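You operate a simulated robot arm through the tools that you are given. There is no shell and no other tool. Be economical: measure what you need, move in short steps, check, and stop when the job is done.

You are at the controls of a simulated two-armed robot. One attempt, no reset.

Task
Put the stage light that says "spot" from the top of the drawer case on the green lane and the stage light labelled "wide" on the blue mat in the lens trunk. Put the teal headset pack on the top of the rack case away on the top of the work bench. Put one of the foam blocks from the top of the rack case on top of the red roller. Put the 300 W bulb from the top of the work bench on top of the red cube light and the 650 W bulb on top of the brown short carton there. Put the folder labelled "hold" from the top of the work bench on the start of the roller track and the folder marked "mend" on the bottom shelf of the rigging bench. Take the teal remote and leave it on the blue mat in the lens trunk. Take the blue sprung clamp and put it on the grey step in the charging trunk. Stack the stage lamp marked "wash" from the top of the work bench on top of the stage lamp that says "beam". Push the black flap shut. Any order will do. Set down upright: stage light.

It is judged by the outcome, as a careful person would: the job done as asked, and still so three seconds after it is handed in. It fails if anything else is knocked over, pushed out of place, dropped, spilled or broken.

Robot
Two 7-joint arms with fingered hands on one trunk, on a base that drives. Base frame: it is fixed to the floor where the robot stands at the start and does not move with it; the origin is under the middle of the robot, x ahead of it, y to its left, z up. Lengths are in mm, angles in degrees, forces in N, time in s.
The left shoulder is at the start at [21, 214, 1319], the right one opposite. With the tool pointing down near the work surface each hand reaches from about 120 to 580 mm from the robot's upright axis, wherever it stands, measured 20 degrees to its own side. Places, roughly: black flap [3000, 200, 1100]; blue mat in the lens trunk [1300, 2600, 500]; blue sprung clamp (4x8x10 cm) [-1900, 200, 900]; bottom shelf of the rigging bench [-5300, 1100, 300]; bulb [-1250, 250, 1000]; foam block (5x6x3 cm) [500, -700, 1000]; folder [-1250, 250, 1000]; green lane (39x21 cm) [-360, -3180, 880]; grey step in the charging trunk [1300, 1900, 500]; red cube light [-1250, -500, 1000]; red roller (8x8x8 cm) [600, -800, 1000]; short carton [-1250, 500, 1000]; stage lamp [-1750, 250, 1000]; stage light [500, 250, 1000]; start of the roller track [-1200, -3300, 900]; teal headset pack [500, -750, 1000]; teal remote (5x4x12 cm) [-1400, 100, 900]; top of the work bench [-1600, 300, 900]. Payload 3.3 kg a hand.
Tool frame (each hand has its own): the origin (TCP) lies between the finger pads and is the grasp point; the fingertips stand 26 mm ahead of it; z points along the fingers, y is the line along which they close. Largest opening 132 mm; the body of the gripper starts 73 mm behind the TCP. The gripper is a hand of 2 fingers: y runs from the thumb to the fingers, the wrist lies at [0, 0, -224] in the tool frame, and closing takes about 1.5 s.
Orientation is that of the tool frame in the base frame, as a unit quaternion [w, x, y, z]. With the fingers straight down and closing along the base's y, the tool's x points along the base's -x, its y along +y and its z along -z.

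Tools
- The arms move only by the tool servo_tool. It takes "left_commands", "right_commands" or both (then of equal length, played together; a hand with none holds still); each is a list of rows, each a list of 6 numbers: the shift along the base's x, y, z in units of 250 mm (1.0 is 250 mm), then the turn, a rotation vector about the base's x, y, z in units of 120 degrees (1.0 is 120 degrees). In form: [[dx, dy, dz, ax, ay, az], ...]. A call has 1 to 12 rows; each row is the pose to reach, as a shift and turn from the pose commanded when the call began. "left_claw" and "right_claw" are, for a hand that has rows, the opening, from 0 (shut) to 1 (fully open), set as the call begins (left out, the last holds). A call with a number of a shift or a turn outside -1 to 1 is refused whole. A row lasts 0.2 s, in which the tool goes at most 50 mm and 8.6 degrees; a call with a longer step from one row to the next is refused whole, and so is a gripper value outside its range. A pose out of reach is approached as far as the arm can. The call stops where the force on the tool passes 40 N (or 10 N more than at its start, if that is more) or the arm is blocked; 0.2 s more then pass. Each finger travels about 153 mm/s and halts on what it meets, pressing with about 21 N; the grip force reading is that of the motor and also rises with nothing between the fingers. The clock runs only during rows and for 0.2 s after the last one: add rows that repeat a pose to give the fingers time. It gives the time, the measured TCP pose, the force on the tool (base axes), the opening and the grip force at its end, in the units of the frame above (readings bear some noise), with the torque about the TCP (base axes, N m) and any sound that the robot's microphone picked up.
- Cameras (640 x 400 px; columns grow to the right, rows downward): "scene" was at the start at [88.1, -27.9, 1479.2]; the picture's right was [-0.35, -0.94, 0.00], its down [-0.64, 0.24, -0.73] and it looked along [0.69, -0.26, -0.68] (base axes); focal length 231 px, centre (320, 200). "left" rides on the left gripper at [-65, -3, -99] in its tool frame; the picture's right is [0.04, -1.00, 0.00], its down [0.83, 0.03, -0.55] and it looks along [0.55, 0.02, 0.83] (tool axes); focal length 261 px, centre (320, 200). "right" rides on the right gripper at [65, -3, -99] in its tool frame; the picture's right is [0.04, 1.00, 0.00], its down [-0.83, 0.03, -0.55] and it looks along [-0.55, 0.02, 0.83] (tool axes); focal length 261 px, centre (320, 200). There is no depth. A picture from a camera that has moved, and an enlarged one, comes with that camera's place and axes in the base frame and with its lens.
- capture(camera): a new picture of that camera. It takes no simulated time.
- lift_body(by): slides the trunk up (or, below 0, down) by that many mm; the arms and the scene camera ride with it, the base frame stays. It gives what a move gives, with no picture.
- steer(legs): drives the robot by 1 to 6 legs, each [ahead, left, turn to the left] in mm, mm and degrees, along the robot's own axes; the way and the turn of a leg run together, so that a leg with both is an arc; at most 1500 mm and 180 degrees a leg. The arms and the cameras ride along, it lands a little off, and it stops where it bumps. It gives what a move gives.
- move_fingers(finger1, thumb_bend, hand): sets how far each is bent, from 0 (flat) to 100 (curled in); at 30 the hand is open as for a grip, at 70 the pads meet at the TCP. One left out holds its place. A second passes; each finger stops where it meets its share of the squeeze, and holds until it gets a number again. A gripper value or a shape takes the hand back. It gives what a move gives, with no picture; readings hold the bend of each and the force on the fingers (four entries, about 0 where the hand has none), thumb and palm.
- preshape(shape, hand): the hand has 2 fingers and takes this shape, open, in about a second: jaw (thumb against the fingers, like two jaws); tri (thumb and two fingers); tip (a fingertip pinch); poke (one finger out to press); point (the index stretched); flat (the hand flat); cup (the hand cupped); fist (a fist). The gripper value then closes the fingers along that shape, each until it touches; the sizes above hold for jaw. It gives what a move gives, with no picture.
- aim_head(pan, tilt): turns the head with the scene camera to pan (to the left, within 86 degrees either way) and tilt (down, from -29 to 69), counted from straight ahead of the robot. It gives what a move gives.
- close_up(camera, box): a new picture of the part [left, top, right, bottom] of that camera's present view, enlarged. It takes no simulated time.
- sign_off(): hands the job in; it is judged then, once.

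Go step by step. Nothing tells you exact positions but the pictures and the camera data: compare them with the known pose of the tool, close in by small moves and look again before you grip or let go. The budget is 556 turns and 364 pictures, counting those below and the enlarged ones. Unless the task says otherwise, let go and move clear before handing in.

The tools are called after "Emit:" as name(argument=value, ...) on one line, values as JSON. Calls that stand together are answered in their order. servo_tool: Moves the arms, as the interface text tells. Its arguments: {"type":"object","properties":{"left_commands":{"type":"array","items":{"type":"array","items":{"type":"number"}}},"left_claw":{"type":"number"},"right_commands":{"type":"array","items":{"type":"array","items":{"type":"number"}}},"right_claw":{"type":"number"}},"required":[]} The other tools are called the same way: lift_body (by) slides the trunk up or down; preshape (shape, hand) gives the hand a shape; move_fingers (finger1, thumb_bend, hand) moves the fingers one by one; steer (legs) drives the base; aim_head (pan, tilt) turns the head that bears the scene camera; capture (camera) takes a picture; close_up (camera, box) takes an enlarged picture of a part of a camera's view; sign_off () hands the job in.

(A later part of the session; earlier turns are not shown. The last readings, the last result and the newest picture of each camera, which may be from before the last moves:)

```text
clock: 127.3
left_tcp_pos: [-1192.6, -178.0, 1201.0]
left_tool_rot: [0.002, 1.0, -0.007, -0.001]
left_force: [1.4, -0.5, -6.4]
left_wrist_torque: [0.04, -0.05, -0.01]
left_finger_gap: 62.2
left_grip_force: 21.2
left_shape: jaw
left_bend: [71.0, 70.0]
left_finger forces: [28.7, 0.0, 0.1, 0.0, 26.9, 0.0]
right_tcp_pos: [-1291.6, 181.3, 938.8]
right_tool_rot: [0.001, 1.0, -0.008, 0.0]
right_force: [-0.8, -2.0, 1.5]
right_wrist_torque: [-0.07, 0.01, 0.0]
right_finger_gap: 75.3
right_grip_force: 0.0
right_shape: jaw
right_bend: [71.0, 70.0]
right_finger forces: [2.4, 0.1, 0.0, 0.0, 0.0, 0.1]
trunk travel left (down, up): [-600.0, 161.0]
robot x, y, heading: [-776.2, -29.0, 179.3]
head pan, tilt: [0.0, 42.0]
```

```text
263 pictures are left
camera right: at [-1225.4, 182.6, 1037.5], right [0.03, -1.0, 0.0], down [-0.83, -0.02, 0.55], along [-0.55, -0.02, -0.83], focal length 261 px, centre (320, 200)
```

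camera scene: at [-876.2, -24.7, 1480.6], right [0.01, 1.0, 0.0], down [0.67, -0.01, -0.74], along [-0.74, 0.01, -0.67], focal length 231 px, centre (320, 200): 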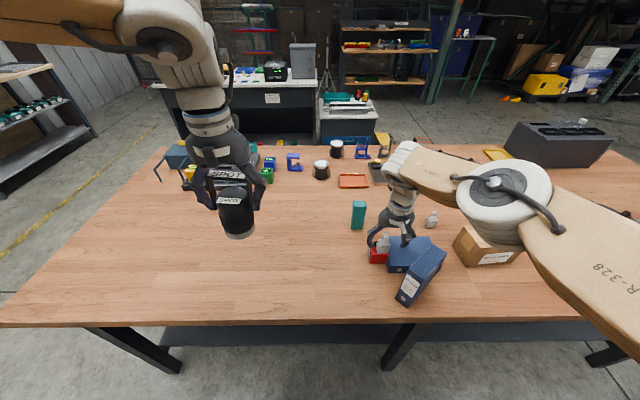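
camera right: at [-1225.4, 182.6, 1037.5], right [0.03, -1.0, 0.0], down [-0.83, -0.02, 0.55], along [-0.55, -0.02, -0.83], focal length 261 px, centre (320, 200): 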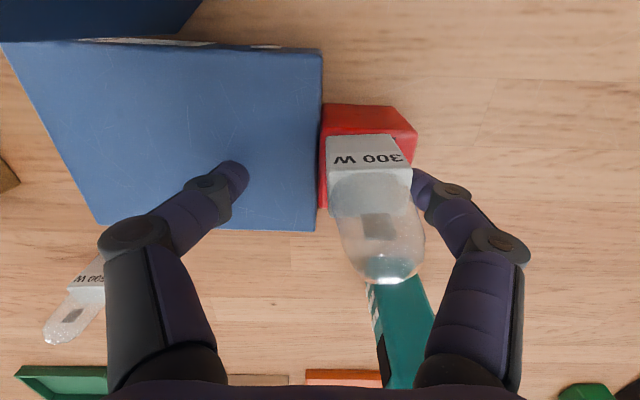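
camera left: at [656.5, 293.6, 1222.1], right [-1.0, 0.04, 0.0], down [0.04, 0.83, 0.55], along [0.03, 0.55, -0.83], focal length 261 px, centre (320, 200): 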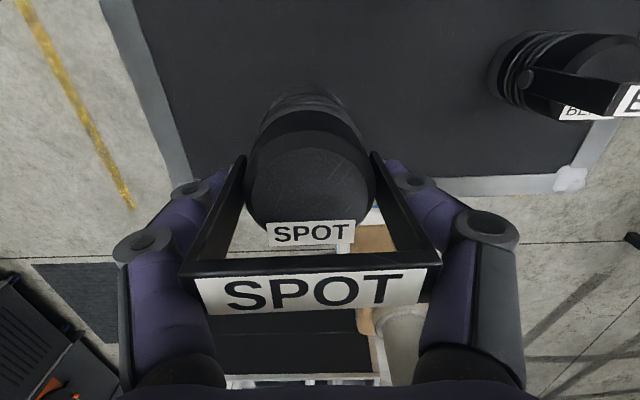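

That was my mistake: the lift was refused and the base drove with the hand still low, dragging cube+bulb and toppling a folder. I'll assess closely before touching anything.

Emit:
close_up(camera="scene", box=[330, 190, 480, 310])

Emit:
capture(camera="left")

```text
3.33 times, centred on (405, 250) of scene
camera zoom: at [-876.2, -24.7, 1480.6], right [0.01, 1.0, 0.0], down [0.67, -0.01, -0.74], along [-0.74, 0.01, -0.67], focal length 771 px, centre (37, 33)
```

zoom: 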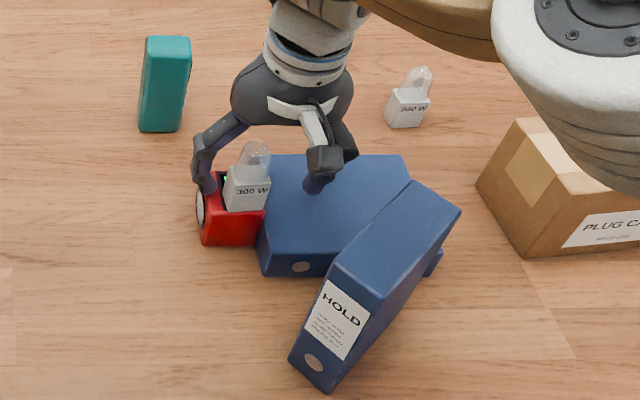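

```text
261 pictures are left
camera left: at [-1257.9, -173.0, 1301.4], right [0.06, 1.0, 0.0], down [0.83, -0.04, 0.55], along [0.55, -0.03, -0.83], focal length 261 px, centre (320, 200)
```

left: 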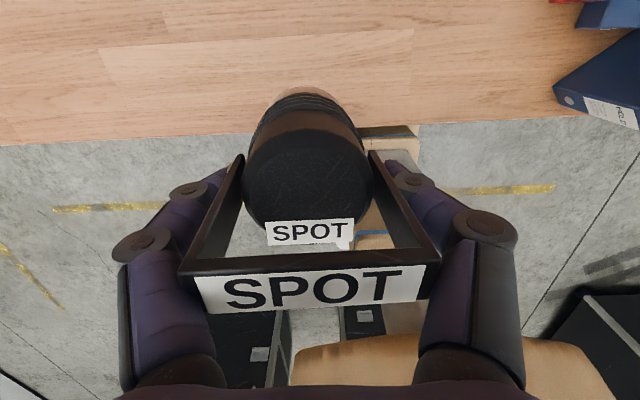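

Bulb is still on the cube; MEND lies flat, HOLD still stands. First lift the hand straight up.

Emit:
servo_tool(right_commands=[[0, 0, 0.06, 0, 0, 0], [0, 0, 0.2, 0, 0, 0], [0, 0, 0.38, 0, 0, 0], [0, 0, 0.56, 0, 0, 0], [0, 0, 0.74, 0, 0, 0]])

Emit:
capture(camera="right")

Emit:
close_up(camera="scene", box=[330, 190, 480, 310])

```text
clock: 128.5
left_tcp_pos: [-1192.8, -178.3, 1200.7]
left_tool_rot: [0.003, 1.0, -0.006, 0.0]
left_force: [-0.4, 0.1, -6.6]
left_wrist_torque: [0.06, 0.02, 0.01]
left_finger_gap: 61.7
left_grip_force: 21.7
left_shape: jaw
left_bend: [71.0, 70.0]
left_finger forces: [28.7, 0.1, 0.0, 0.1, 26.9, 0.0]
right_tcp_pos: [-1291.2, 178.9, 1125.6]
right_tool_rot: [0.001, 1.0, -0.007, 0.0]
right_force: [0.6, 0.2, -0.4]
right_wrist_torque: [-0.01, -0.04, -0.02]
right_finger_gap: 72.8
right_grip_force: 0.1
right_shape: jaw
right_bend: [72.0, 70.0]
right_finger forces: [0.0, 0.0, 0.0, 0.0, 0.0, 0.1]
trunk travel left (down, up): [-600.0, 161.0]
robot x, y, heading: [-778.3, -27.3, 179.2]
head pan, tilt: [0.0, 42.0]
```

```text
260 pictures are left
camera right: at [-1225.3, 182.1, 1223.2], right [0.02, -1.0, 0.0], down [-0.83, -0.02, 0.55], along [-0.55, -0.01, -0.83], focal length 261 px, centre (320, 200)
```

right: 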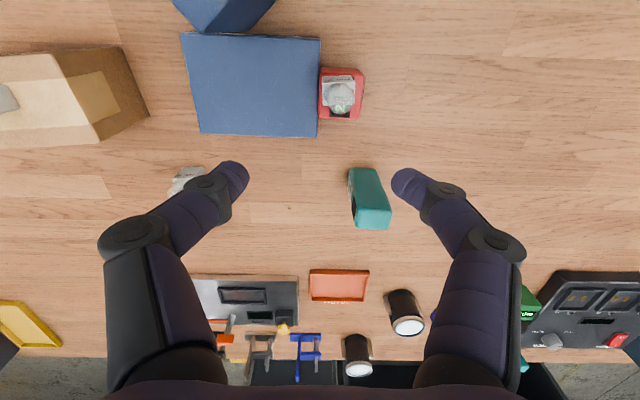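

```text
3.33 times, centred on (405, 250) of scene
camera zoom: at [-875.5, -25.7, 1480.6], right [0.01, 1.0, 0.0], down [0.67, -0.01, -0.74], along [-0.74, 0.01, -0.67], focal length 771 px, centre (37, 33)
```

zoom: 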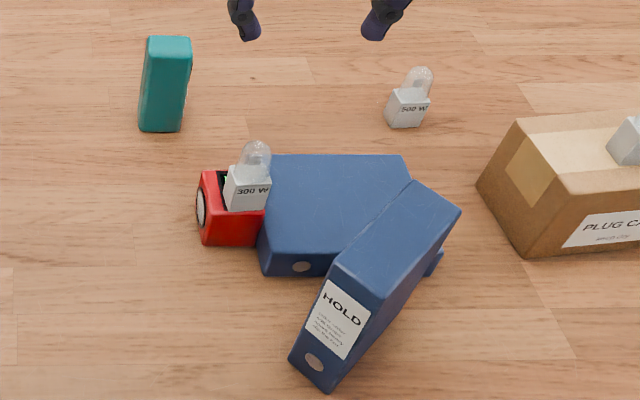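

Plan: lift the 300 W bulb off, set it aside, return the cube light to its old place (~[-1303,-492]), and re-stack. First the bulb at ~[-1283,162].

Emit:
servo_tool(right_commands=[[0.032, -0.068, -0.1, 0, 0, 0], [0.032, -0.068, -0.26, 0, 0, 0], [0.032, -0.068, -0.42, 0, 0, 0], [0.032, -0.068, -0.54, 0, 0, 0]])

Emit:
capture(camera="right")

Emit:
close_up(camera="scene", box=[330, 190, 480, 310])

```text
clock: 129.5
left_tcp_pos: [-1193.6, -177.8, 1201.2]
left_tool_rot: [0.002, 1.0, -0.008, 0.0]
left_force: [0.0, 0.4, -6.7]
left_wrist_torque: [0.04, -0.01, -0.03]
left_finger_gap: 62.3
left_grip_force: 21.8
left_shape: jaw
left_bend: [71.0, 70.0]
left_finger forces: [28.6, 0.1, 0.1, 0.0, 26.7, 0.0]
right_tcp_pos: [-1283.1, 163.3, 988.2]
right_tool_rot: [0.0, 1.0, -0.008, 0.0]
right_force: [0.0, -0.3, -1.1]
right_wrist_torque: [0.01, 0.01, 0.0]
right_finger_gap: 72.6
right_grip_force: 0.1
right_shape: jaw
right_bend: [72.0, 70.0]
right_finger forces: [0.0, 0.0, 0.0, 0.1, 0.0, 0.0]
trunk travel left (down, up): [-600.0, 161.0]
robot x, y, heading: [-775.2, -26.7, 178.8]
head pan, tilt: [0.0, 42.0]
```

```text
258 pictures are left
camera right: at [-1217.4, 165.9, 1086.7], right [0.02, -1.0, 0.0], down [-0.83, -0.02, 0.55], along [-0.55, -0.01, -0.83], focal length 261 px, centre (320, 200)
```

right: 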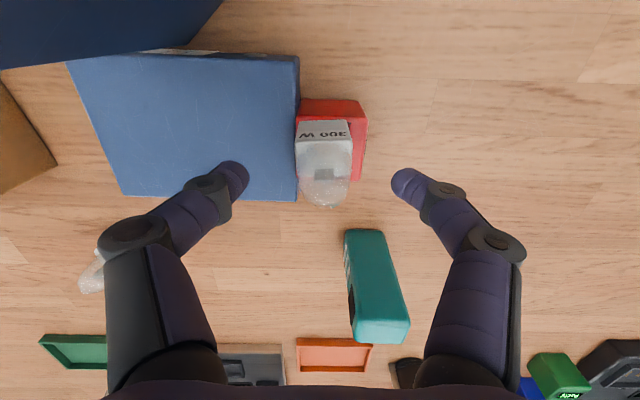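

```text
3.33 times, centred on (405, 250) of scene
camera zoom: at [-876.5, -25.1, 1480.6], right [0.01, 1.0, 0.0], down [0.67, -0.01, -0.74], along [-0.74, 0.01, -0.67], focal length 771 px, centre (37, 33)
```

zoom: 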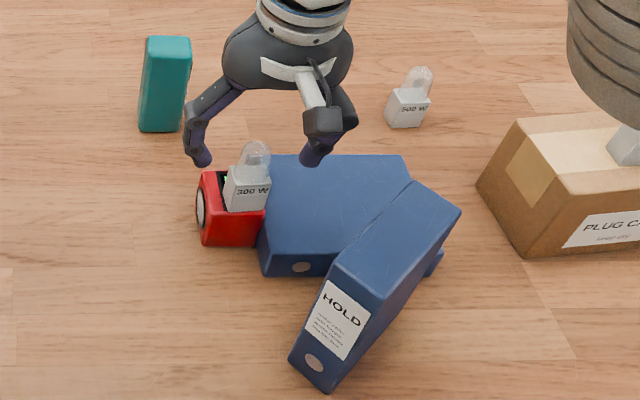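

Emit:
servo_tool(right_commands=[[0.016, 0, -0.1, 0, 0, 0], [0.016, 0, -0.188, 0, 0, 0], [0.016, 0, -0.188, 0, 0, 0]])

Emit:
capture(camera="right")

```text
clock: 130.3
left_tcp_pos: [-1193.8, -176.1, 1201.7]
left_tool_rot: [0.0, 1.0, -0.008, 0.0]
left_force: [0.1, 0.0, -6.2]
left_wrist_torque: [0.01, -0.04, 0.02]
left_finger_gap: 62.3
left_grip_force: 20.8
left_shape: jaw
left_bend: [71.0, 70.0]
left_finger forces: [28.7, 0.1, 0.1, 0.0, 26.8, 0.0]
right_tcp_pos: [-1280.0, 165.2, 942.7]
right_tool_rot: [0.001, 1.0, -0.006, 0.0]
right_force: [-0.3, 0.2, 0.8]
right_wrist_torque: [0.03, -0.01, 0.02]
right_finger_gap: 72.8
right_grip_force: 0.0
right_shape: jaw
right_bend: [72.0, 70.0]
right_finger forces: [0.0, 0.0, 0.1, 0.0, 0.2, 0.1]
trunk travel left (down, up): [-600.0, 161.0]
robot x, y, heading: [-777.9, -29.9, 179.1]
head pan, tilt: [0.0, 42.0]
```

```text
256 pictures are left
camera right: at [-1213.7, 166.0, 1040.3], right [0.03, -1.0, 0.0], down [-0.83, -0.02, 0.55], along [-0.55, -0.02, -0.83], focal length 261 px, centre (320, 200)
```

right: 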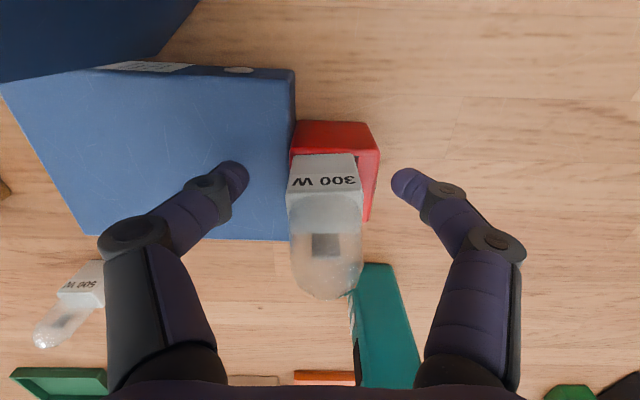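

Emit:
servo_tool(right_commands=[[-0.024, -0.008, 0, 0, 0, 0], [-0.024, -0.008, 0, 0, 0, 0]])

Emit:
servo_tool(right_commands=[[0, 0, 0, 0, 0, 0], [0, 0, 0, 0, 0, 0], [0, 0, 0, 0, 0, 0], [0, 0, 0, 0, 0, 0]], right_claw=0)

Emit:
servo_tool(right_commands=[[0, 0, 0.06, 0, 0, 0], [0, 0, 0.2, 0, 0, 0], [0, 0, 0.36, 0, 0, 0], [0, 0, 0.54, 0, 0, 0]])

Emit:
capture(camera="right")

Emit:
capture(camera="scene")

```text
clock: 130.9
left_tcp_pos: [-1193.7, -176.9, 1201.0]
left_tool_rot: [0.002, 1.0, -0.008, 0.0]
left_force: [-0.1, -0.1, -6.2]
left_wrist_torque: [0.0, -0.01, -0.01]
left_finger_gap: 62.3
left_grip_force: 20.8
left_shape: jaw
left_bend: [71.0, 70.0]
left_finger forces: [28.5, 0.0, 0.0, 0.0, 26.8, 0.0]
right_tcp_pos: [-1285.8, 161.8, 943.1]
right_tool_rot: [0.001, 1.0, -0.008, -0.001]
right_force: [0.1, -0.9, 0.6]
right_wrist_torque: [-0.01, -0.02, 0.02]
right_finger_gap: 72.7
right_grip_force: 0.1
right_shape: jaw
right_bend: [72.0, 70.0]
right_finger forces: [0.1, 0.0, 0.1, 0.1, 0.0, 0.0]
trunk travel left (down, up): [-600.0, 161.0]
robot x, y, heading: [-775.9, -29.0, 179.1]
head pan, tilt: [0.0, 42.0]
```

```text
clock: 131.9
left_tcp_pos: [-1194.0, -177.8, 1200.7]
left_tool_rot: [0.002, 1.0, -0.008, 0.0]
left_force: [-0.7, -0.5, -5.9]
left_wrist_torque: [0.04, -0.02, 0.02]
left_finger_gap: 62.1
left_grip_force: 21.4
left_shape: jaw
left_bend: [71.0, 70.0]
left_finger forces: [28.5, 0.0, 0.0, 0.0, 26.7, 0.1]
right_tcp_pos: [-1284.9, 160.9, 942.0]
right_tool_rot: [0.001, 1.0, -0.008, 0.0]
right_force: [-0.7, 0.3, -0.1]
right_wrist_torque: [0.01, 0.01, 0.03]
right_finger_gap: 26.4
right_grip_force: 20.9
right_shape: jaw
right_bend: [73.0, 70.0]
right_finger forces: [19.0, 0.0, 0.1, 0.0, 18.8, 0.0]
trunk travel left (down, up): [-600.0, 161.0]
robot x, y, heading: [-775.6, -28.8, 179.1]
head pan, tilt: [0.0, 42.0]
```

```text
clock: 132.9
left_tcp_pos: [-1192.3, -177.2, 1201.6]
left_tool_rot: [0.002, 1.0, -0.008, 0.0]
left_force: [0.0, 0.5, -5.0]
left_wrist_torque: [0.04, -0.02, 0.01]
left_finger_gap: 62.0
left_grip_force: 21.2
left_shape: jaw
left_bend: [71.0, 70.0]
left_finger forces: [28.6, 0.0, 0.1, 0.1, 26.8, 0.0]
right_tcp_pos: [-1284.4, 160.3, 1078.7]
right_tool_rot: [0.001, 1.0, -0.007, 0.0]
right_force: [0.1, 0.0, -1.0]
right_wrist_torque: [0.0, 0.03, -0.01]
right_finger_gap: 26.3
right_grip_force: 21.3
right_shape: jaw
right_bend: [73.0, 70.0]
right_finger forces: [18.9, 0.0, 0.0, 0.0, 18.9, 0.0]
trunk travel left (down, up): [-600.0, 161.0]
robot x, y, heading: [-777.9, -29.4, 179.3]
head pan, tilt: [0.0, 42.0]
```

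```text
255 pictures are left
camera right: at [-1218.6, 162.5, 1176.9], right [0.03, -1.0, 0.0], down [-0.83, -0.02, 0.55], along [-0.55, -0.01, -0.83], focal length 261 px, centre (320, 200)
```

right: 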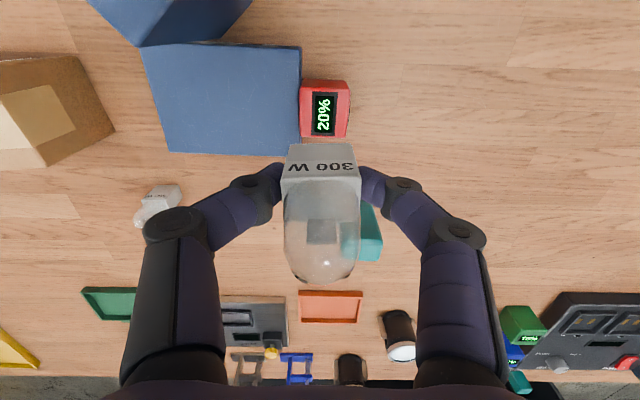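

```text
254 pictures are left
camera scene: at [-875.4, -25.4, 1480.6], right [0.01, 1.0, 0.0], down [0.67, -0.01, -0.74], along [-0.74, 0.01, -0.67], focal length 231 px, centre (320, 200)
```

scene: 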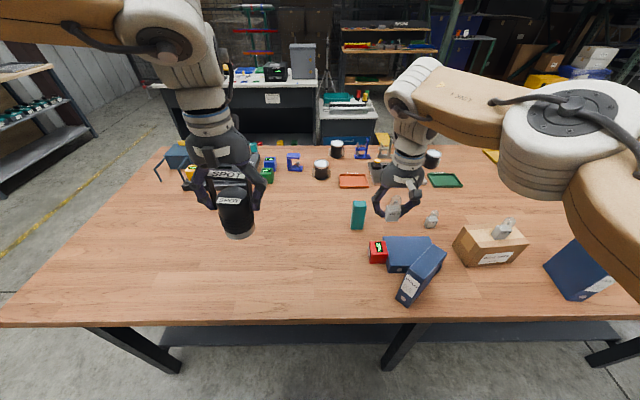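

Bulb is held. Set it down temporarily on clear bench at about y≈-230.

Emit:
steer(legs=[[0, 390, 0]])

Emit:
servo_tool(right_commands=[[0.12, 0, -0.1, 0, 0, 0], [0.2, 0, -0.26, 0, 0, 0], [0.2, 0, -0.44, 0, 0, 0], [0.2, 0, -0.62, 0, 0, 0], [0.2, 0, -0.72, 0, 0, 0]])

Emit:
capture(camera="right")

```text
clock: 135.3
left_tcp_pos: [-1198.1, -563.6, 1199.6]
left_tool_rot: [0.002, 1.0, -0.007, 0.001]
left_force: [-0.4, -0.4, -5.7]
left_wrist_torque: [0.04, 0.0, -0.03]
left_finger_gap: 62.2
left_grip_force: 21.4
left_shape: jaw
left_bend: [71.0, 70.0]
left_finger forces: [28.7, 0.1, 0.0, 0.1, 26.8, 0.0]
right_tcp_pos: [-1291.1, -224.9, 1077.6]
right_tool_rot: [0.0, 1.0, -0.008, 0.001]
right_force: [0.2, 0.0, -0.1]
right_wrist_torque: [0.0, 0.02, 0.0]
right_finger_gap: 26.4
right_grip_force: 20.9
right_shape: jaw
right_bend: [73.0, 70.0]
right_finger forces: [18.9, 0.0, 0.0, 0.1, 18.9, 0.1]
trunk travel left (down, up): [-600.0, 161.0]
robot x, y, heading: [-782.0, -412.5, 179.1]
head pan, tilt: [0.0, 42.0]
```

```text
clock: 136.5
left_tcp_pos: [-1198.5, -562.1, 1201.0]
left_tool_rot: [0.002, 1.0, -0.007, 0.0]
left_force: [0.3, -0.3, -5.6]
left_wrist_torque: [0.02, -0.03, -0.01]
left_finger_gap: 61.9
left_grip_force: 21.2
left_shape: jaw
left_bend: [71.0, 70.0]
left_finger forces: [28.4, 0.1, 0.0, 0.1, 26.9, 0.0]
right_tcp_pos: [-1241.1, -224.4, 897.0]
right_tool_rot: [0.0, 1.0, -0.007, 0.0]
right_force: [-0.5, 0.5, -0.9]
right_wrist_torque: [0.03, 0.01, 0.01]
right_finger_gap: 26.1
right_grip_force: 21.1
right_shape: jaw
right_bend: [73.0, 70.0]
right_finger forces: [18.9, 0.0, 0.0, 0.0, 18.9, 0.0]
trunk travel left (down, up): [-600.0, 161.0]
robot x, y, heading: [-786.6, -412.0, 179.5]
head pan, tilt: [0.0, 42.0]
```

```text
253 pictures are left
camera right: at [-1175.5, -222.8, 994.7], right [0.03, -1.0, 0.0], down [-0.83, -0.02, 0.55], along [-0.55, -0.01, -0.83], focal length 261 px, centre (320, 200)
```

right: 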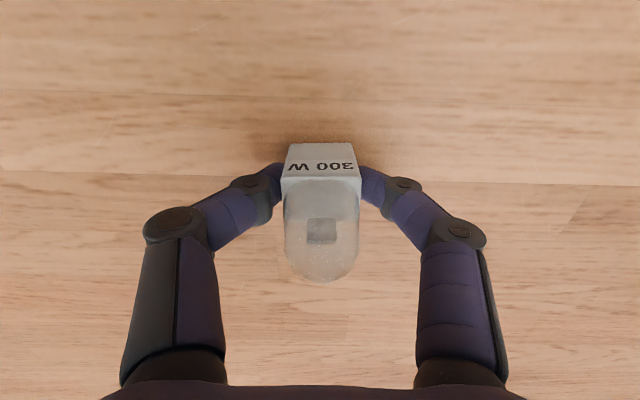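

Emit:
servo_tool(right_commands=[[0, 0, -0.012, 0, 0, 0], [0, 0, -0.022, 0, 0, 0], [0, 0, -0.028, 0, 0, 0], [0, 0, -0.028, 0, 0, 0]])

```text
clock: 137.5
left_tcp_pos: [-1198.1, -564.2, 1200.6]
left_tool_rot: [0.003, 1.0, -0.007, 0.0]
left_force: [-0.5, -1.0, -5.3]
left_wrist_torque: [0.0, 0.01, -0.03]
left_finger_gap: 62.3
left_grip_force: 21.3
left_shape: jaw
left_bend: [71.0, 70.0]
left_finger forces: [28.5, 0.1, 0.1, 0.0, 26.8, 0.0]
right_tcp_pos: [-1240.2, -225.8, 889.7]
right_tool_rot: [0.0, 1.0, -0.007, 0.0]
right_force: [-0.5, -0.3, -0.3]
right_wrist_torque: [-0.01, 0.01, 0.0]
right_finger_gap: 26.4
right_grip_force: 21.2
right_shape: jaw
right_bend: [73.0, 70.0]
right_finger forces: [18.8, 0.0, 0.0, 0.1, 18.9, 0.0]
trunk travel left (down, up): [-600.0, 161.0]
robot x, y, heading: [-784.1, -414.8, 179.2]
head pan, tilt: [0.0, 42.0]
```

Emit:
servo_tool(right_commands=[[0, 0, -0.008, 0, 0, 0], [0, 0, -0.014, 0, 0, 0], [0, 0, -0.014, 0, 0, 0]])

```text
clock: 138.3
left_tcp_pos: [-1198.7, -563.5, 1200.6]
left_tool_rot: [0.002, 1.0, -0.006, 0.0]
left_force: [0.2, -0.4, -7.8]
left_wrist_torque: [0.05, -0.02, -0.01]
left_finger_gap: 62.1
left_grip_force: 20.9
left_shape: jaw
left_bend: [71.0, 70.0]
left_finger forces: [28.4, 0.0, 0.0, 0.0, 26.7, 0.0]
right_tcp_pos: [-1240.8, -226.0, 888.9]
right_tool_rot: [0.002, 1.0, -0.006, 0.0]
right_force: [-0.2, 0.8, 4.4]
right_wrist_torque: [-0.01, 0.04, 0.01]
right_finger_gap: 26.4
right_grip_force: 21.6
right_shape: jaw
right_bend: [73.0, 70.0]
right_finger forces: [19.6, 0.0, 0.0, 0.0, 20.4, 0.1]
trunk travel left (down, up): [-600.0, 161.0]
robot x, y, heading: [-783.0, -416.9, 179.4]
head pan, tilt: [0.0, 42.0]
```

Touching; release.

Emit:
servo_tool(right_commands=[[0, 0, 0, 0, 0, 0], [0, 0, 0, 0, 0, 0], [0, 0, 0, 0, 0, 0]], right_claw=0.6)

Emit:
servo_tool(right_commands=[[0, 0, 0.1, 0, 0, 0], [0, 0, 0.28, 0, 0, 0], [0, 0, 0.46, 0, 0, 0], [0, 0, 0.64, 0, 0, 0], [0, 0, 0.82, 0, 0, 0]])

Emit:
capture(camera="right")

```text
clock: 139.1
left_tcp_pos: [-1197.8, -562.5, 1201.2]
left_tool_rot: [0.002, 1.0, -0.007, 0.0]
left_force: [0.0, -0.2, -6.3]
left_wrist_torque: [0.06, -0.01, -0.01]
left_finger_gap: 62.1
left_grip_force: 20.7
left_shape: jaw
left_bend: [71.0, 70.0]
left_finger forces: [28.4, 0.0, 0.0, 0.0, 26.9, 0.1]
right_tcp_pos: [-1240.5, -226.0, 886.7]
right_tool_rot: [0.0, 1.0, -0.007, 0.0]
right_force: [0.6, 1.2, -0.7]
right_wrist_torque: [0.02, -0.01, 0.02]
right_finger_gap: 78.9
right_grip_force: 0.1
right_shape: jaw
right_bend: [71.0, 70.0]
right_finger forces: [0.1, 0.1, 0.0, 0.1, 0.0, 0.0]
trunk travel left (down, up): [-600.0, 161.0]
robot x, y, heading: [-783.7, -412.4, 179.0]
head pan, tilt: [0.0, 42.0]
```

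```text
clock: 140.3
left_tcp_pos: [-1197.9, -564.5, 1201.1]
left_tool_rot: [0.001, 1.0, -0.008, 0.001]
left_force: [0.3, 0.7, -5.8]
left_wrist_torque: [0.05, -0.04, 0.01]
left_finger_gap: 62.3
left_grip_force: 20.7
left_shape: jaw
left_bend: [71.0, 70.0]
left_finger forces: [28.6, 0.1, 0.0, 0.0, 26.7, 0.0]
right_tcp_pos: [-1239.8, -225.2, 1092.1]
right_tool_rot: [0.001, 1.0, -0.008, 0.001]
right_force: [-0.4, -0.4, -0.3]
right_wrist_torque: [0.02, 0.02, 0.0]
right_finger_gap: 78.6
right_grip_force: 0.1
right_shape: jaw
right_bend: [71.0, 70.0]
right_finger forces: [0.0, 0.1, 0.1, 0.0, 0.0, 0.0]
trunk travel left (down, up): [-600.0, 161.0]
robot x, y, heading: [-785.1, -412.7, 179.2]
head pan, tilt: [0.0, 42.0]
```

```text
252 pictures are left
camera right: at [-1174.1, -223.1, 1191.3], right [0.03, -1.0, 0.0], down [-0.83, -0.02, 0.55], along [-0.55, -0.01, -0.83], focal length 261 px, centre (320, 200)
```

right: 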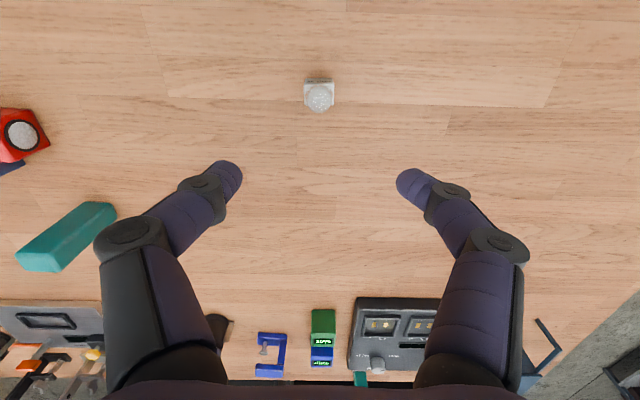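

Bulb stands safely. Since MEND abuts the cube, I'll take HOLD first (needed for the next trip anyway). HOLD centre ≈[-1183,235], yawed ~45°. Position the base and look.

Emit:
servo_tool(right_commands=[[0.1, 0, 0.06, 0, 0, 0], [0.22, 0, 0.12, 0, 0, 0]], right_claw=0.9)

Emit:
steer(legs=[[0, -440, 0]])

Emit:
capture(camera="scene")

Emit:
capture(camera="right")

```text
clock: 140.9
left_tcp_pos: [-1198.6, -562.6, 1201.5]
left_tool_rot: [0.002, 1.0, -0.007, 0.0]
left_force: [-0.4, 0.4, -7.0]
left_wrist_torque: [0.01, -0.02, 0.01]
left_finger_gap: 62.2
left_grip_force: 21.2
left_shape: jaw
left_bend: [71.0, 70.0]
left_finger forces: [28.4, 0.1, 0.0, 0.1, 26.8, 0.1]
right_tcp_pos: [-1184.8, -225.0, 1121.7]
right_tool_rot: [0.0, 1.0, -0.008, -0.001]
right_force: [0.2, 0.6, -0.6]
right_wrist_torque: [-0.01, 0.01, 0.01]
right_finger_gap: 118.8
right_grip_force: 0.0
right_shape: jaw
right_bend: [48.0, 31.0]
right_finger forces: [0.0, 0.1, 0.1, 0.0, 0.1, 0.0]
trunk travel left (down, up): [-600.0, 161.0]
robot x, y, heading: [-787.7, -415.8, 179.1]
head pan, tilt: [0.0, 42.0]
```

```text
clock: 143.6
left_tcp_pos: [-1192.8, -119.6, 1201.5]
left_tool_rot: [0.001, 1.0, -0.008, 0.001]
left_force: [-0.2, -0.1, -6.0]
left_wrist_torque: [0.01, -0.02, 0.0]
left_finger_gap: 61.7
left_grip_force: 20.7
left_shape: jaw
left_bend: [71.0, 70.0]
left_finger forces: [28.5, 0.0, 0.1, 0.0, 26.8, 0.0]
right_tcp_pos: [-1178.8, 218.4, 1120.6]
right_tool_rot: [0.001, 1.0, -0.008, -0.001]
right_force: [0.5, 0.3, 0.2]
right_wrist_torque: [0.02, -0.01, 0.0]
right_finger_gap: 118.9
right_grip_force: 0.0
right_shape: jaw
right_bend: [48.0, 31.0]
right_finger forces: [0.0, 0.0, 0.0, 0.0, 0.0, 0.0]
trunk travel left (down, up): [-600.0, 161.0]
robot x, y, heading: [-777.0, 27.3, 179.2]
head pan, tilt: [0.0, 42.0]
```

```text
251 pictures are left
camera scene: at [-875.4, 31.8, 1480.6], right [0.01, 1.0, 0.0], down [0.67, -0.01, -0.74], along [-0.74, 0.01, -0.67], focal length 231 px, centre (320, 200)
```

scene: 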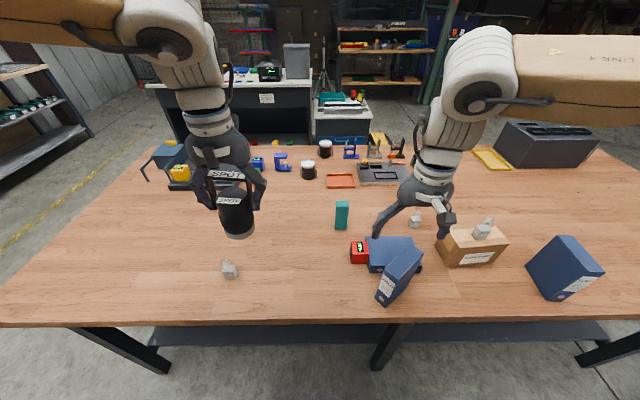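

```text
250 pictures are left
camera right: at [-1113.3, 219.4, 1219.9], right [0.03, -1.0, 0.0], down [-0.83, -0.02, 0.55], along [-0.55, -0.02, -0.83], focal length 261 px, centre (320, 200)
```

right: 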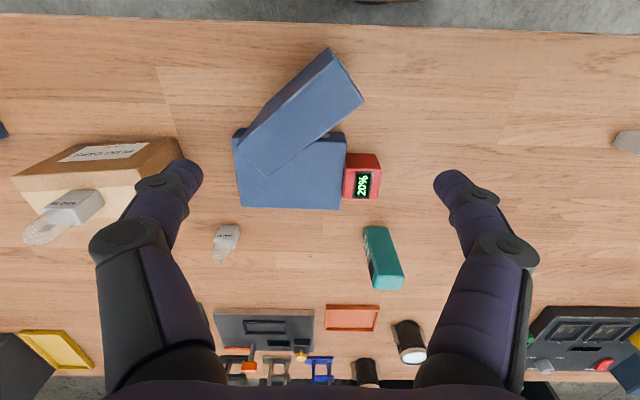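

Emit:
servo_tool(right_commands=[[0, 0.01, 0, 0, 0, -0.061], [0, 0.02, 0, 0, 0, -0.122], [0, 0.04, 0, 0, 0, -0.183], [0, 0.06, 0, 0, 0, -0.245], [0, 0.068, 0, 0, 0, -0.306], [0, 0.068, 0, 0, 0, -0.367]])

Emit:
capture(camera="right")

```text
clock: 145.0
left_tcp_pos: [-1192.2, -121.7, 1200.5]
left_tool_rot: [0.001, 1.0, -0.008, 0.001]
left_force: [-0.5, 0.5, -6.7]
left_wrist_torque: [0.07, -0.03, 0.02]
left_finger_gap: 61.5
left_grip_force: 20.9
left_shape: jaw
left_bend: [71.0, 70.0]
left_finger forces: [28.4, 0.0, 0.0, 0.0, 26.8, 0.1]
right_tcp_pos: [-1179.5, 233.9, 1121.6]
right_tool_rot: [0.0, 0.924, -0.382, 0.0]
right_force: [-0.1, 0.4, 0.1]
right_wrist_torque: [-0.03, 0.0, 0.0]
right_finger_gap: 118.6
right_grip_force: 0.1
right_shape: jaw
right_bend: [48.0, 31.0]
right_finger forces: [0.0, 0.0, 0.0, 0.0, 0.1, 0.1]
trunk travel left (down, up): [-600.0, 161.0]
robot x, y, heading: [-773.1, 28.1, 178.9]
head pan, tilt: [0.0, 42.0]
```

```text
249 pictures are left
camera right: at [-1130.5, 189.7, 1219.7], right [-0.68, -0.74, 0.0], down [-0.61, 0.57, 0.55], along [-0.41, 0.37, -0.83], focal length 261 px, centre (320, 200)
```

right: 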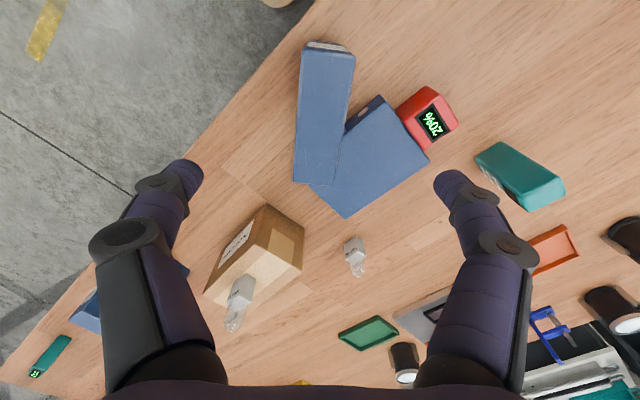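

Emit:
servo_tool(right_commands=[[0, -0.01, -0.18, 0, 0, 0], [0, -0.012, -0.36, 0, 0, 0], [0, -0.012, -0.52, 0, 0, 0]])

Emit:
capture(camera="right")

Emit:
close_up(camera="scene", box=[330, 200, 470, 310])

```text
clock: 145.8
left_tcp_pos: [-1192.5, -121.5, 1199.5]
left_tool_rot: [0.002, 1.0, -0.008, 0.001]
left_force: [-0.6, -0.2, -6.3]
left_wrist_torque: [0.04, -0.01, 0.0]
left_finger_gap: 61.4
left_grip_force: 20.7
left_shape: jaw
left_bend: [71.0, 70.0]
left_finger forces: [28.4, 0.1, 0.0, 0.1, 26.8, 0.0]
right_tcp_pos: [-1178.5, 230.0, 989.7]
right_tool_rot: [0.001, 0.924, -0.381, 0.0]
right_force: [0.6, 0.4, 0.1]
right_wrist_torque: [-0.01, 0.0, 0.03]
right_finger_gap: 118.6
right_grip_force: 0.0
right_shape: jaw
right_bend: [48.0, 31.0]
right_finger forces: [0.0, 0.1, 0.0, 0.0, 0.0, 0.0]
trunk travel left (down, up): [-600.0, 161.0]
robot x, y, heading: [-775.7, 28.1, 179.2]
head pan, tilt: [0.0, 42.0]
```

```text
248 pictures are left
camera right: at [-1130.7, 186.2, 1088.8], right [-0.68, -0.74, 0.0], down [-0.61, 0.56, 0.55], along [-0.41, 0.37, -0.83], focal length 261 px, centre (320, 200)
```

right: 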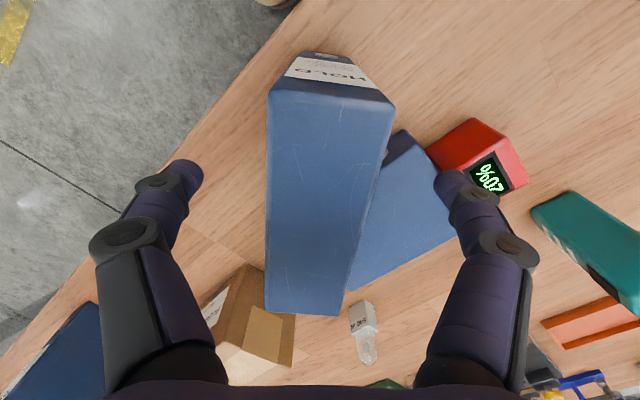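

```text
3.64 times, centred on (400, 255) of scene
camera zoom: at [-876.0, 31.3, 1480.5], right [0.01, 1.0, 0.0], down [0.67, -0.01, -0.74], along [-0.74, 0.01, -0.67], focal length 841 px, centre (29, 0)
```

zoom: 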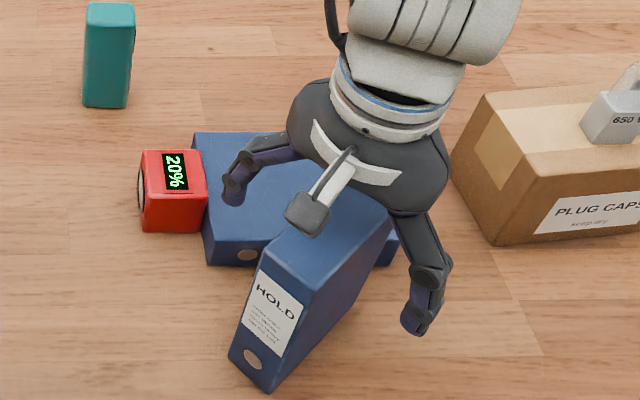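

Emit:
servo_tool(right_commands=[[0.01, -0.01, -0.04, 0, 0, 0], [0.01, -0.01, -0.04, 0, 0, 0]])

Emit:
servo_tool(right_commands=[[0, 0, 0, 0, 0, 0], [0, 0, 0, 0, 0, 0], [0, 0, 0, 0, 0, 0], [0, 0, 0, 0, 0, 0], [0, 0, 0, 0, 0, 0]], right_claw=0)

Emit:
capture(camera="right")

```text
clock: 146.4
left_tcp_pos: [-1192.0, -122.2, 1201.3]
left_tool_rot: [0.002, 1.0, -0.008, 0.0]
left_force: [0.0, -0.5, -6.3]
left_wrist_torque: [0.04, -0.03, 0.01]
left_finger_gap: 61.6
left_grip_force: 21.0
left_shape: jaw
left_bend: [71.0, 70.0]
left_finger forces: [28.3, 0.1, 0.0, 0.1, 26.7, 0.1]
right_tcp_pos: [-1175.9, 228.9, 980.3]
right_tool_rot: [0.0, 0.924, -0.383, 0.001]
right_force: [-0.5, -0.9, -0.4]
right_wrist_torque: [0.0, 0.01, -0.04]
right_finger_gap: 118.6
right_grip_force: 0.1
right_shape: jaw
right_bend: [48.0, 31.0]
right_finger forces: [0.1, 0.0, 0.1, 0.0, 0.0, 0.0]
trunk travel left (down, up): [-600.0, 161.0]
robot x, y, heading: [-777.0, 24.0, 179.1]
head pan, tilt: [0.0, 42.0]
```

```text
clock: 147.6
left_tcp_pos: [-1192.7, -121.8, 1201.4]
left_tool_rot: [0.002, 1.0, -0.008, -0.001]
left_force: [0.1, -0.7, -5.3]
left_wrist_torque: [0.04, -0.02, 0.01]
left_finger_gap: 61.5
left_grip_force: 20.7
left_shape: jaw
left_bend: [71.0, 70.0]
left_finger forces: [28.4, 0.1, 0.0, 0.1, 26.7, 0.1]
right_tcp_pos: [-1176.0, 227.8, 982.2]
right_tool_rot: [-0.001, 0.924, -0.382, 0.0]
right_force: [0.3, -0.5, -0.9]
right_wrist_torque: [0.03, 0.0, -0.01]
right_finger_gap: 34.0
right_grip_force: 21.2
right_shape: jaw
right_bend: [73.0, 70.0]
right_finger forces: [18.9, 0.0, 0.1, 0.1, 19.0, 0.0]
trunk travel left (down, up): [-600.0, 161.0]
robot x, y, heading: [-777.1, 27.4, 179.3]
head pan, tilt: [0.0, 42.0]
```

```text
246 pictures are left
camera right: at [-1127.8, 184.0, 1079.5], right [-0.68, -0.74, 0.0], down [-0.61, 0.56, 0.55], along [-0.41, 0.37, -0.83], focal length 261 px, centre (320, 200)
```

right: 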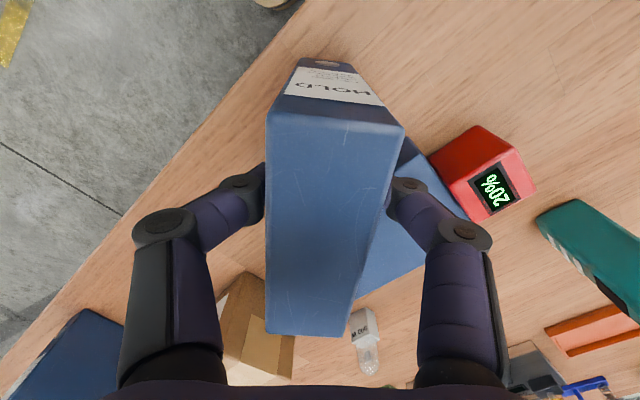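

Emit:
servo_tool(right_commands=[[0, 0, 0.05, 0, 0, 0], [0, 0, 0.18, 0, 0, 0], [0, 0, 0.34, 0, 0, 0], [0, 0, 0.5, 0, 0, 0], [0, 0, 0.68, 0, 0, 0], [0, 0, 0.86, 0, 0, 0]])

Emit:
capture(camera="scene")

```text
clock: 149.0
left_tcp_pos: [-1191.6, -122.1, 1200.3]
left_tool_rot: [0.002, 1.0, -0.008, 0.0]
left_force: [0.1, 0.1, -6.4]
left_wrist_torque: [0.1, -0.01, -0.03]
left_finger_gap: 61.4
left_grip_force: 20.6
left_shape: jaw
left_bend: [71.0, 70.0]
left_finger forces: [28.5, 0.1, 0.0, 0.1, 26.6, 0.1]
right_tcp_pos: [-1175.1, 227.3, 1198.0]
right_tool_rot: [0.0, 0.924, -0.383, 0.0]
right_force: [0.3, -0.2, -2.1]
right_wrist_torque: [-0.01, -0.01, 0.01]
right_finger_gap: 33.7
right_grip_force: 21.1
right_shape: jaw
right_bend: [73.0, 70.0]
right_finger forces: [19.0, 0.0, 0.0, 0.0, 19.0, 0.0]
trunk travel left (down, up): [-600.0, 161.0]
robot x, y, heading: [-780.2, 28.6, 179.2]
head pan, tilt: [0.0, 42.0]
```

```text
245 pictures are left
camera scene: at [-874.6, 30.4, 1480.6], right [0.01, 1.0, 0.0], down [0.67, -0.01, -0.74], along [-0.74, 0.01, -0.67], focal length 231 px, centre (320, 200)
```

scene: 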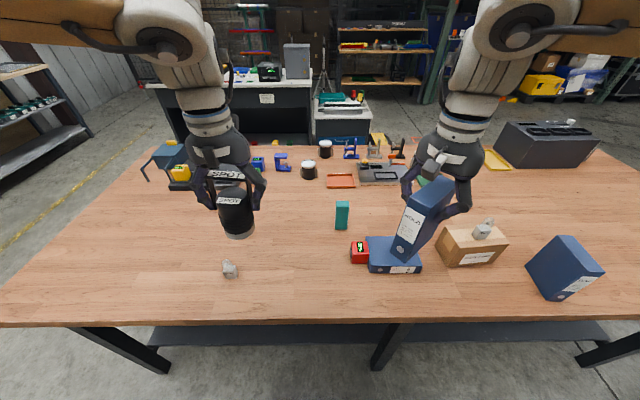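

HOLD lifted. Back away, turn toward the south wall benches and drive there.

Emit:
steer(legs=[[-300, 0, 0], [0, 0, 90], [1500, 0, 0], [500, 0, 0]])

Emit:
aim_head(pan=0, tilt=25)

Emit:
capture(camera="scene")

```text
clock: 164.4
left_tcp_pos: [-347.0, -2389.5, 1200.8]
left_tool_rot: [0.0, 0.711, 0.703, 0.002]
left_force: [0.5, -0.3, -6.0]
left_wrist_torque: [0.05, 0.05, -0.03]
left_finger_gap: 61.9
left_grip_force: 20.4
left_shape: jaw
left_bend: [71.0, 70.0]
left_finger forces: [27.3, 0.0, 0.0, 0.1, 26.0, 0.1]
right_tcp_pos: [-695.4, -2374.2, 1196.9]
right_tool_rot: [0.0, 0.923, 0.385, 0.0]
right_force: [0.1, -0.2, -2.0]
right_wrist_torque: [0.03, -0.02, 0.01]
right_finger_gap: 33.5
right_grip_force: 20.9
right_shape: jaw
right_bend: [73.0, 70.0]
right_finger forces: [18.9, 0.1, 0.1, 0.1, 18.8, 0.1]
trunk travel left (down, up): [-600.0, 161.0]
robot x, y, heading: [-495.9, -1976.3, -90.8]
head pan, tilt: [0.0, 42.0]
```

```text
clock: 165.2
left_tcp_pos: [-346.5, -2389.6, 1200.8]
left_tool_rot: [0.0, 0.711, 0.703, 0.001]
left_force: [-0.2, -0.1, -7.3]
left_wrist_torque: [0.04, 0.04, -0.04]
left_finger_gap: 61.6
left_grip_force: 21.2
left_shape: jaw
left_bend: [71.0, 70.0]
left_finger forces: [27.4, 0.0, 0.0, 0.0, 26.2, 0.0]
right_tcp_pos: [-694.8, -2374.3, 1197.6]
right_tool_rot: [0.0, 0.923, 0.385, 0.0]
right_force: [-0.4, -0.3, -2.8]
right_wrist_torque: [0.01, 0.0, 0.02]
right_finger_gap: 33.5
right_grip_force: 20.8
right_shape: jaw
right_bend: [73.0, 70.0]
right_finger forces: [18.9, 0.0, 0.1, 0.0, 19.0, 0.0]
trunk travel left (down, up): [-600.0, 161.0]
robot x, y, heading: [-501.5, -1976.2, -90.7]
head pan, tilt: [0.0, 25.0]
```

```text
244 pictures are left
camera scene: at [-499.8, -2078.7, 1506.8], right [-1.0, 0.01, 0.0], down [0.01, 0.42, -0.91], along [-0.01, -0.91, -0.42], focal length 231 px, centre (320, 200)
```

scene: 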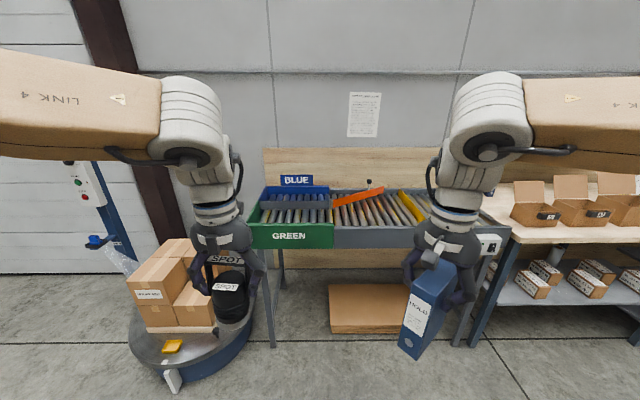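

Table ahead: green lane front edge y≈-3108. Drive up to it.

Emit:
steer(legs=[[740, -50, 0.8]])

Emit:
aim_head(pan=10, tilt=45)

Emit:
capture(camera="scene")

Emit:
capture(camera="left")

```text
clock: 169.2
left_tcp_pos: [-392.2, -3124.3, 1201.2]
left_tool_rot: [0.001, 0.706, 0.708, 0.002]
left_force: [-0.4, -0.7, -5.8]
left_wrist_torque: [0.05, 0.05, 0.0]
left_finger_gap: 61.7
left_grip_force: 21.0
left_shape: jaw
left_bend: [71.0, 70.0]
left_finger forces: [27.4, 0.0, 0.0, 0.0, 26.0, 0.0]
right_tcp_pos: [-741.0, -3113.5, 1196.9]
right_tool_rot: [0.0, 0.92, 0.393, 0.0]
right_force: [0.4, -0.6, -2.2]
right_wrist_torque: [0.02, 0.02, 0.0]
right_finger_gap: 33.5
right_grip_force: 21.5
right_shape: jaw
right_bend: [73.0, 70.0]
right_finger forces: [18.9, 0.1, 0.1, 0.1, 18.9, 0.0]
trunk travel left (down, up): [-600.0, 161.0]
robot x, y, heading: [-548.2, -2712.7, -89.7]
head pan, tilt: [0.0, 25.0]
```

```text
clock: 170.1
left_tcp_pos: [-393.3, -3123.1, 1200.4]
left_tool_rot: [0.001, 0.706, 0.708, 0.001]
left_force: [-0.4, -0.3, -6.4]
left_wrist_torque: [0.04, 0.07, 0.01]
left_finger_gap: 61.5
left_grip_force: 20.9
left_shape: jaw
left_bend: [71.0, 70.0]
left_finger forces: [27.3, 0.0, 0.1, 0.0, 26.1, 0.0]
right_tcp_pos: [-742.1, -3113.2, 1197.9]
right_tool_rot: [0.0, 0.92, 0.393, 0.0]
right_force: [-0.5, 0.8, -2.9]
right_wrist_torque: [-0.02, -0.02, -0.02]
right_finger_gap: 34.0
right_grip_force: 20.8
right_shape: jaw
right_bend: [73.0, 70.0]
right_finger forces: [18.8, 0.0, 0.0, 0.0, 18.9, 0.0]
trunk travel left (down, up): [-600.0, 161.0]
robot x, y, heading: [-551.5, -2715.4, -90.0]
head pan, tilt: [10.0, 45.0]
```

```text
243 pictures are left
camera scene: at [-536.5, -2803.1, 1476.3], right [-0.98, -0.18, 0.0], down [-0.13, 0.7, -0.71], along [0.13, -0.7, -0.71], focal length 231 px, centre (320, 200)
```

scene: 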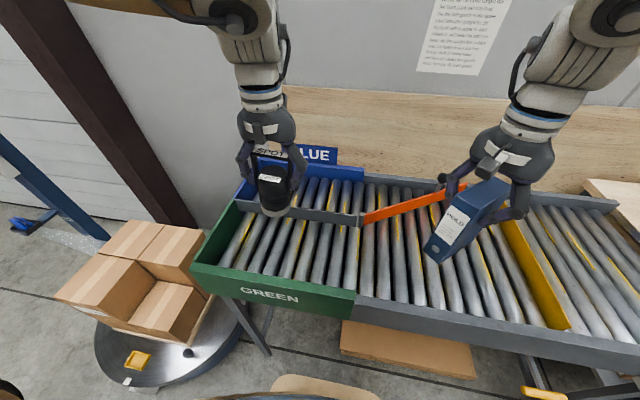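

```text
242 pictures are left
camera left: at [-394.1, -3188.6, 1301.1], right [-1.0, 0.04, 0.0], down [0.03, 0.83, 0.55], along [0.02, 0.55, -0.83], focal length 261 px, centre (320, 200)
```

left: 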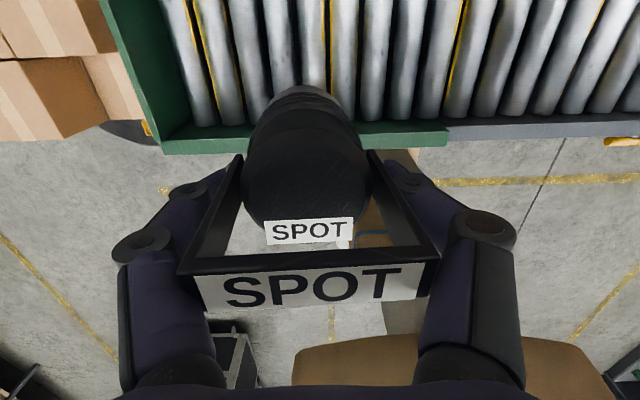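

Emit:
servo_tool(left_commands=[[0.03, -0.1, 0, 0, 0, 0], [0.07, -0.2, -0.1, 0, 0, 0], [0.092, -0.268, -0.26, 0, 0, 0], [0.092, -0.268, -0.44, 0, 0, 0], [0.092, -0.268, -0.62, 0, 0, 0], [0.092, -0.268, -0.78, 0, 0, 0]])

Emit:
capture(camera="left")

Emit:
close_up(camera="scene", box=[170, 110, 390, 310])

```text
clock: 171.5
left_tcp_pos: [-367.8, -3191.4, 1003.8]
left_tool_rot: [0.001, 0.706, 0.708, 0.001]
left_force: [0.8, 1.1, -6.4]
left_wrist_torque: [0.03, 0.07, 0.04]
left_finger_gap: 61.7
left_grip_force: 20.8
left_shape: jaw
left_bend: [71.0, 70.0]
left_finger forces: [27.2, 0.0, 0.0, 0.1, 26.1, 0.0]
right_tcp_pos: [-742.1, -3113.7, 1198.5]
right_tool_rot: [0.0, 0.92, 0.392, 0.0]
right_force: [0.4, -0.1, -2.3]
right_wrist_torque: [0.03, 0.01, 0.01]
right_finger_gap: 33.8
right_grip_force: 21.4
right_shape: jaw
right_bend: [73.0, 70.0]
right_finger forces: [18.9, 0.0, 0.0, 0.0, 18.8, 0.0]
trunk travel left (down, up): [-600.0, 161.0]
robot x, y, heading: [-548.1, -2709.4, -89.7]
head pan, tilt: [10.0, 45.0]
```

```text
241 pictures are left
camera left: at [-370.0, -3256.4, 1105.2], right [-1.0, 0.04, 0.0], down [0.03, 0.83, 0.55], along [0.02, 0.55, -0.83], focal length 261 px, centre (320, 200)
```

left: 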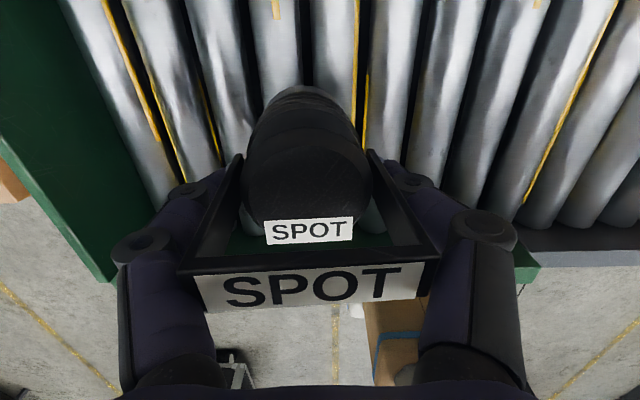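

```text
2.00 times, centred on (280, 210) of scene
camera zoom: at [-536.2, -2803.8, 1476.2], right [-0.98, -0.18, 0.0], down [-0.13, 0.7, -0.71], along [0.13, -0.69, -0.71], focal length 463 px, centre (400, 180)
```

zoom: 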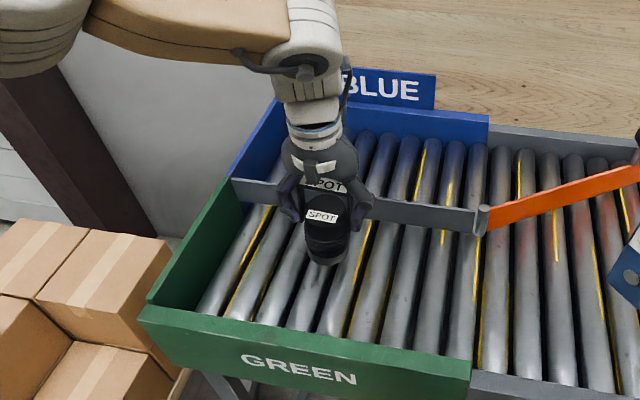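

Emit:
close_up(camera="scene", box=[260, 190, 350, 280])

Emit:
close_up(camera="left", box=[140, 0, 460, 200])

```text
4.44 times, centred on (305, 235) of scene
camera zoom: at [-536.2, -2803.8, 1476.2], right [-0.98, -0.18, 0.0], down [-0.13, 0.7, -0.71], along [0.13, -0.69, -0.71], focal length 1028 px, centre (387, 44)
```

zoom: 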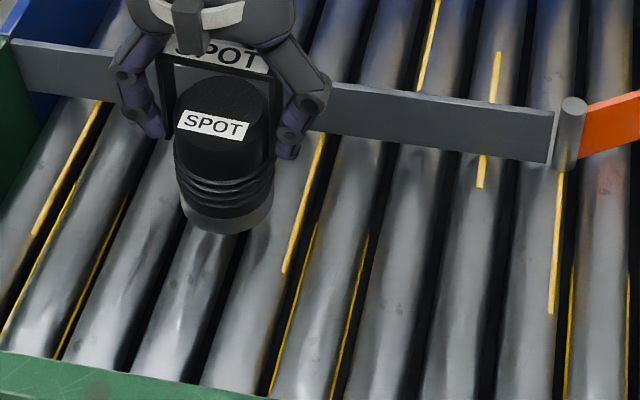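

```text
2.00 times, centred on (300, 100) of left
camera zoom: at [-370.0, -3256.4, 1105.2], right [-1.0, 0.04, 0.0], down [0.03, 0.83, 0.55], along [0.02, 0.55, -0.83], focal length 521 px, centre (360, 400)
```

zoom: 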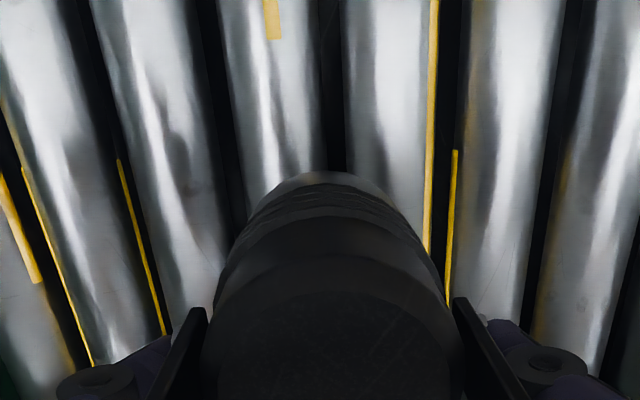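

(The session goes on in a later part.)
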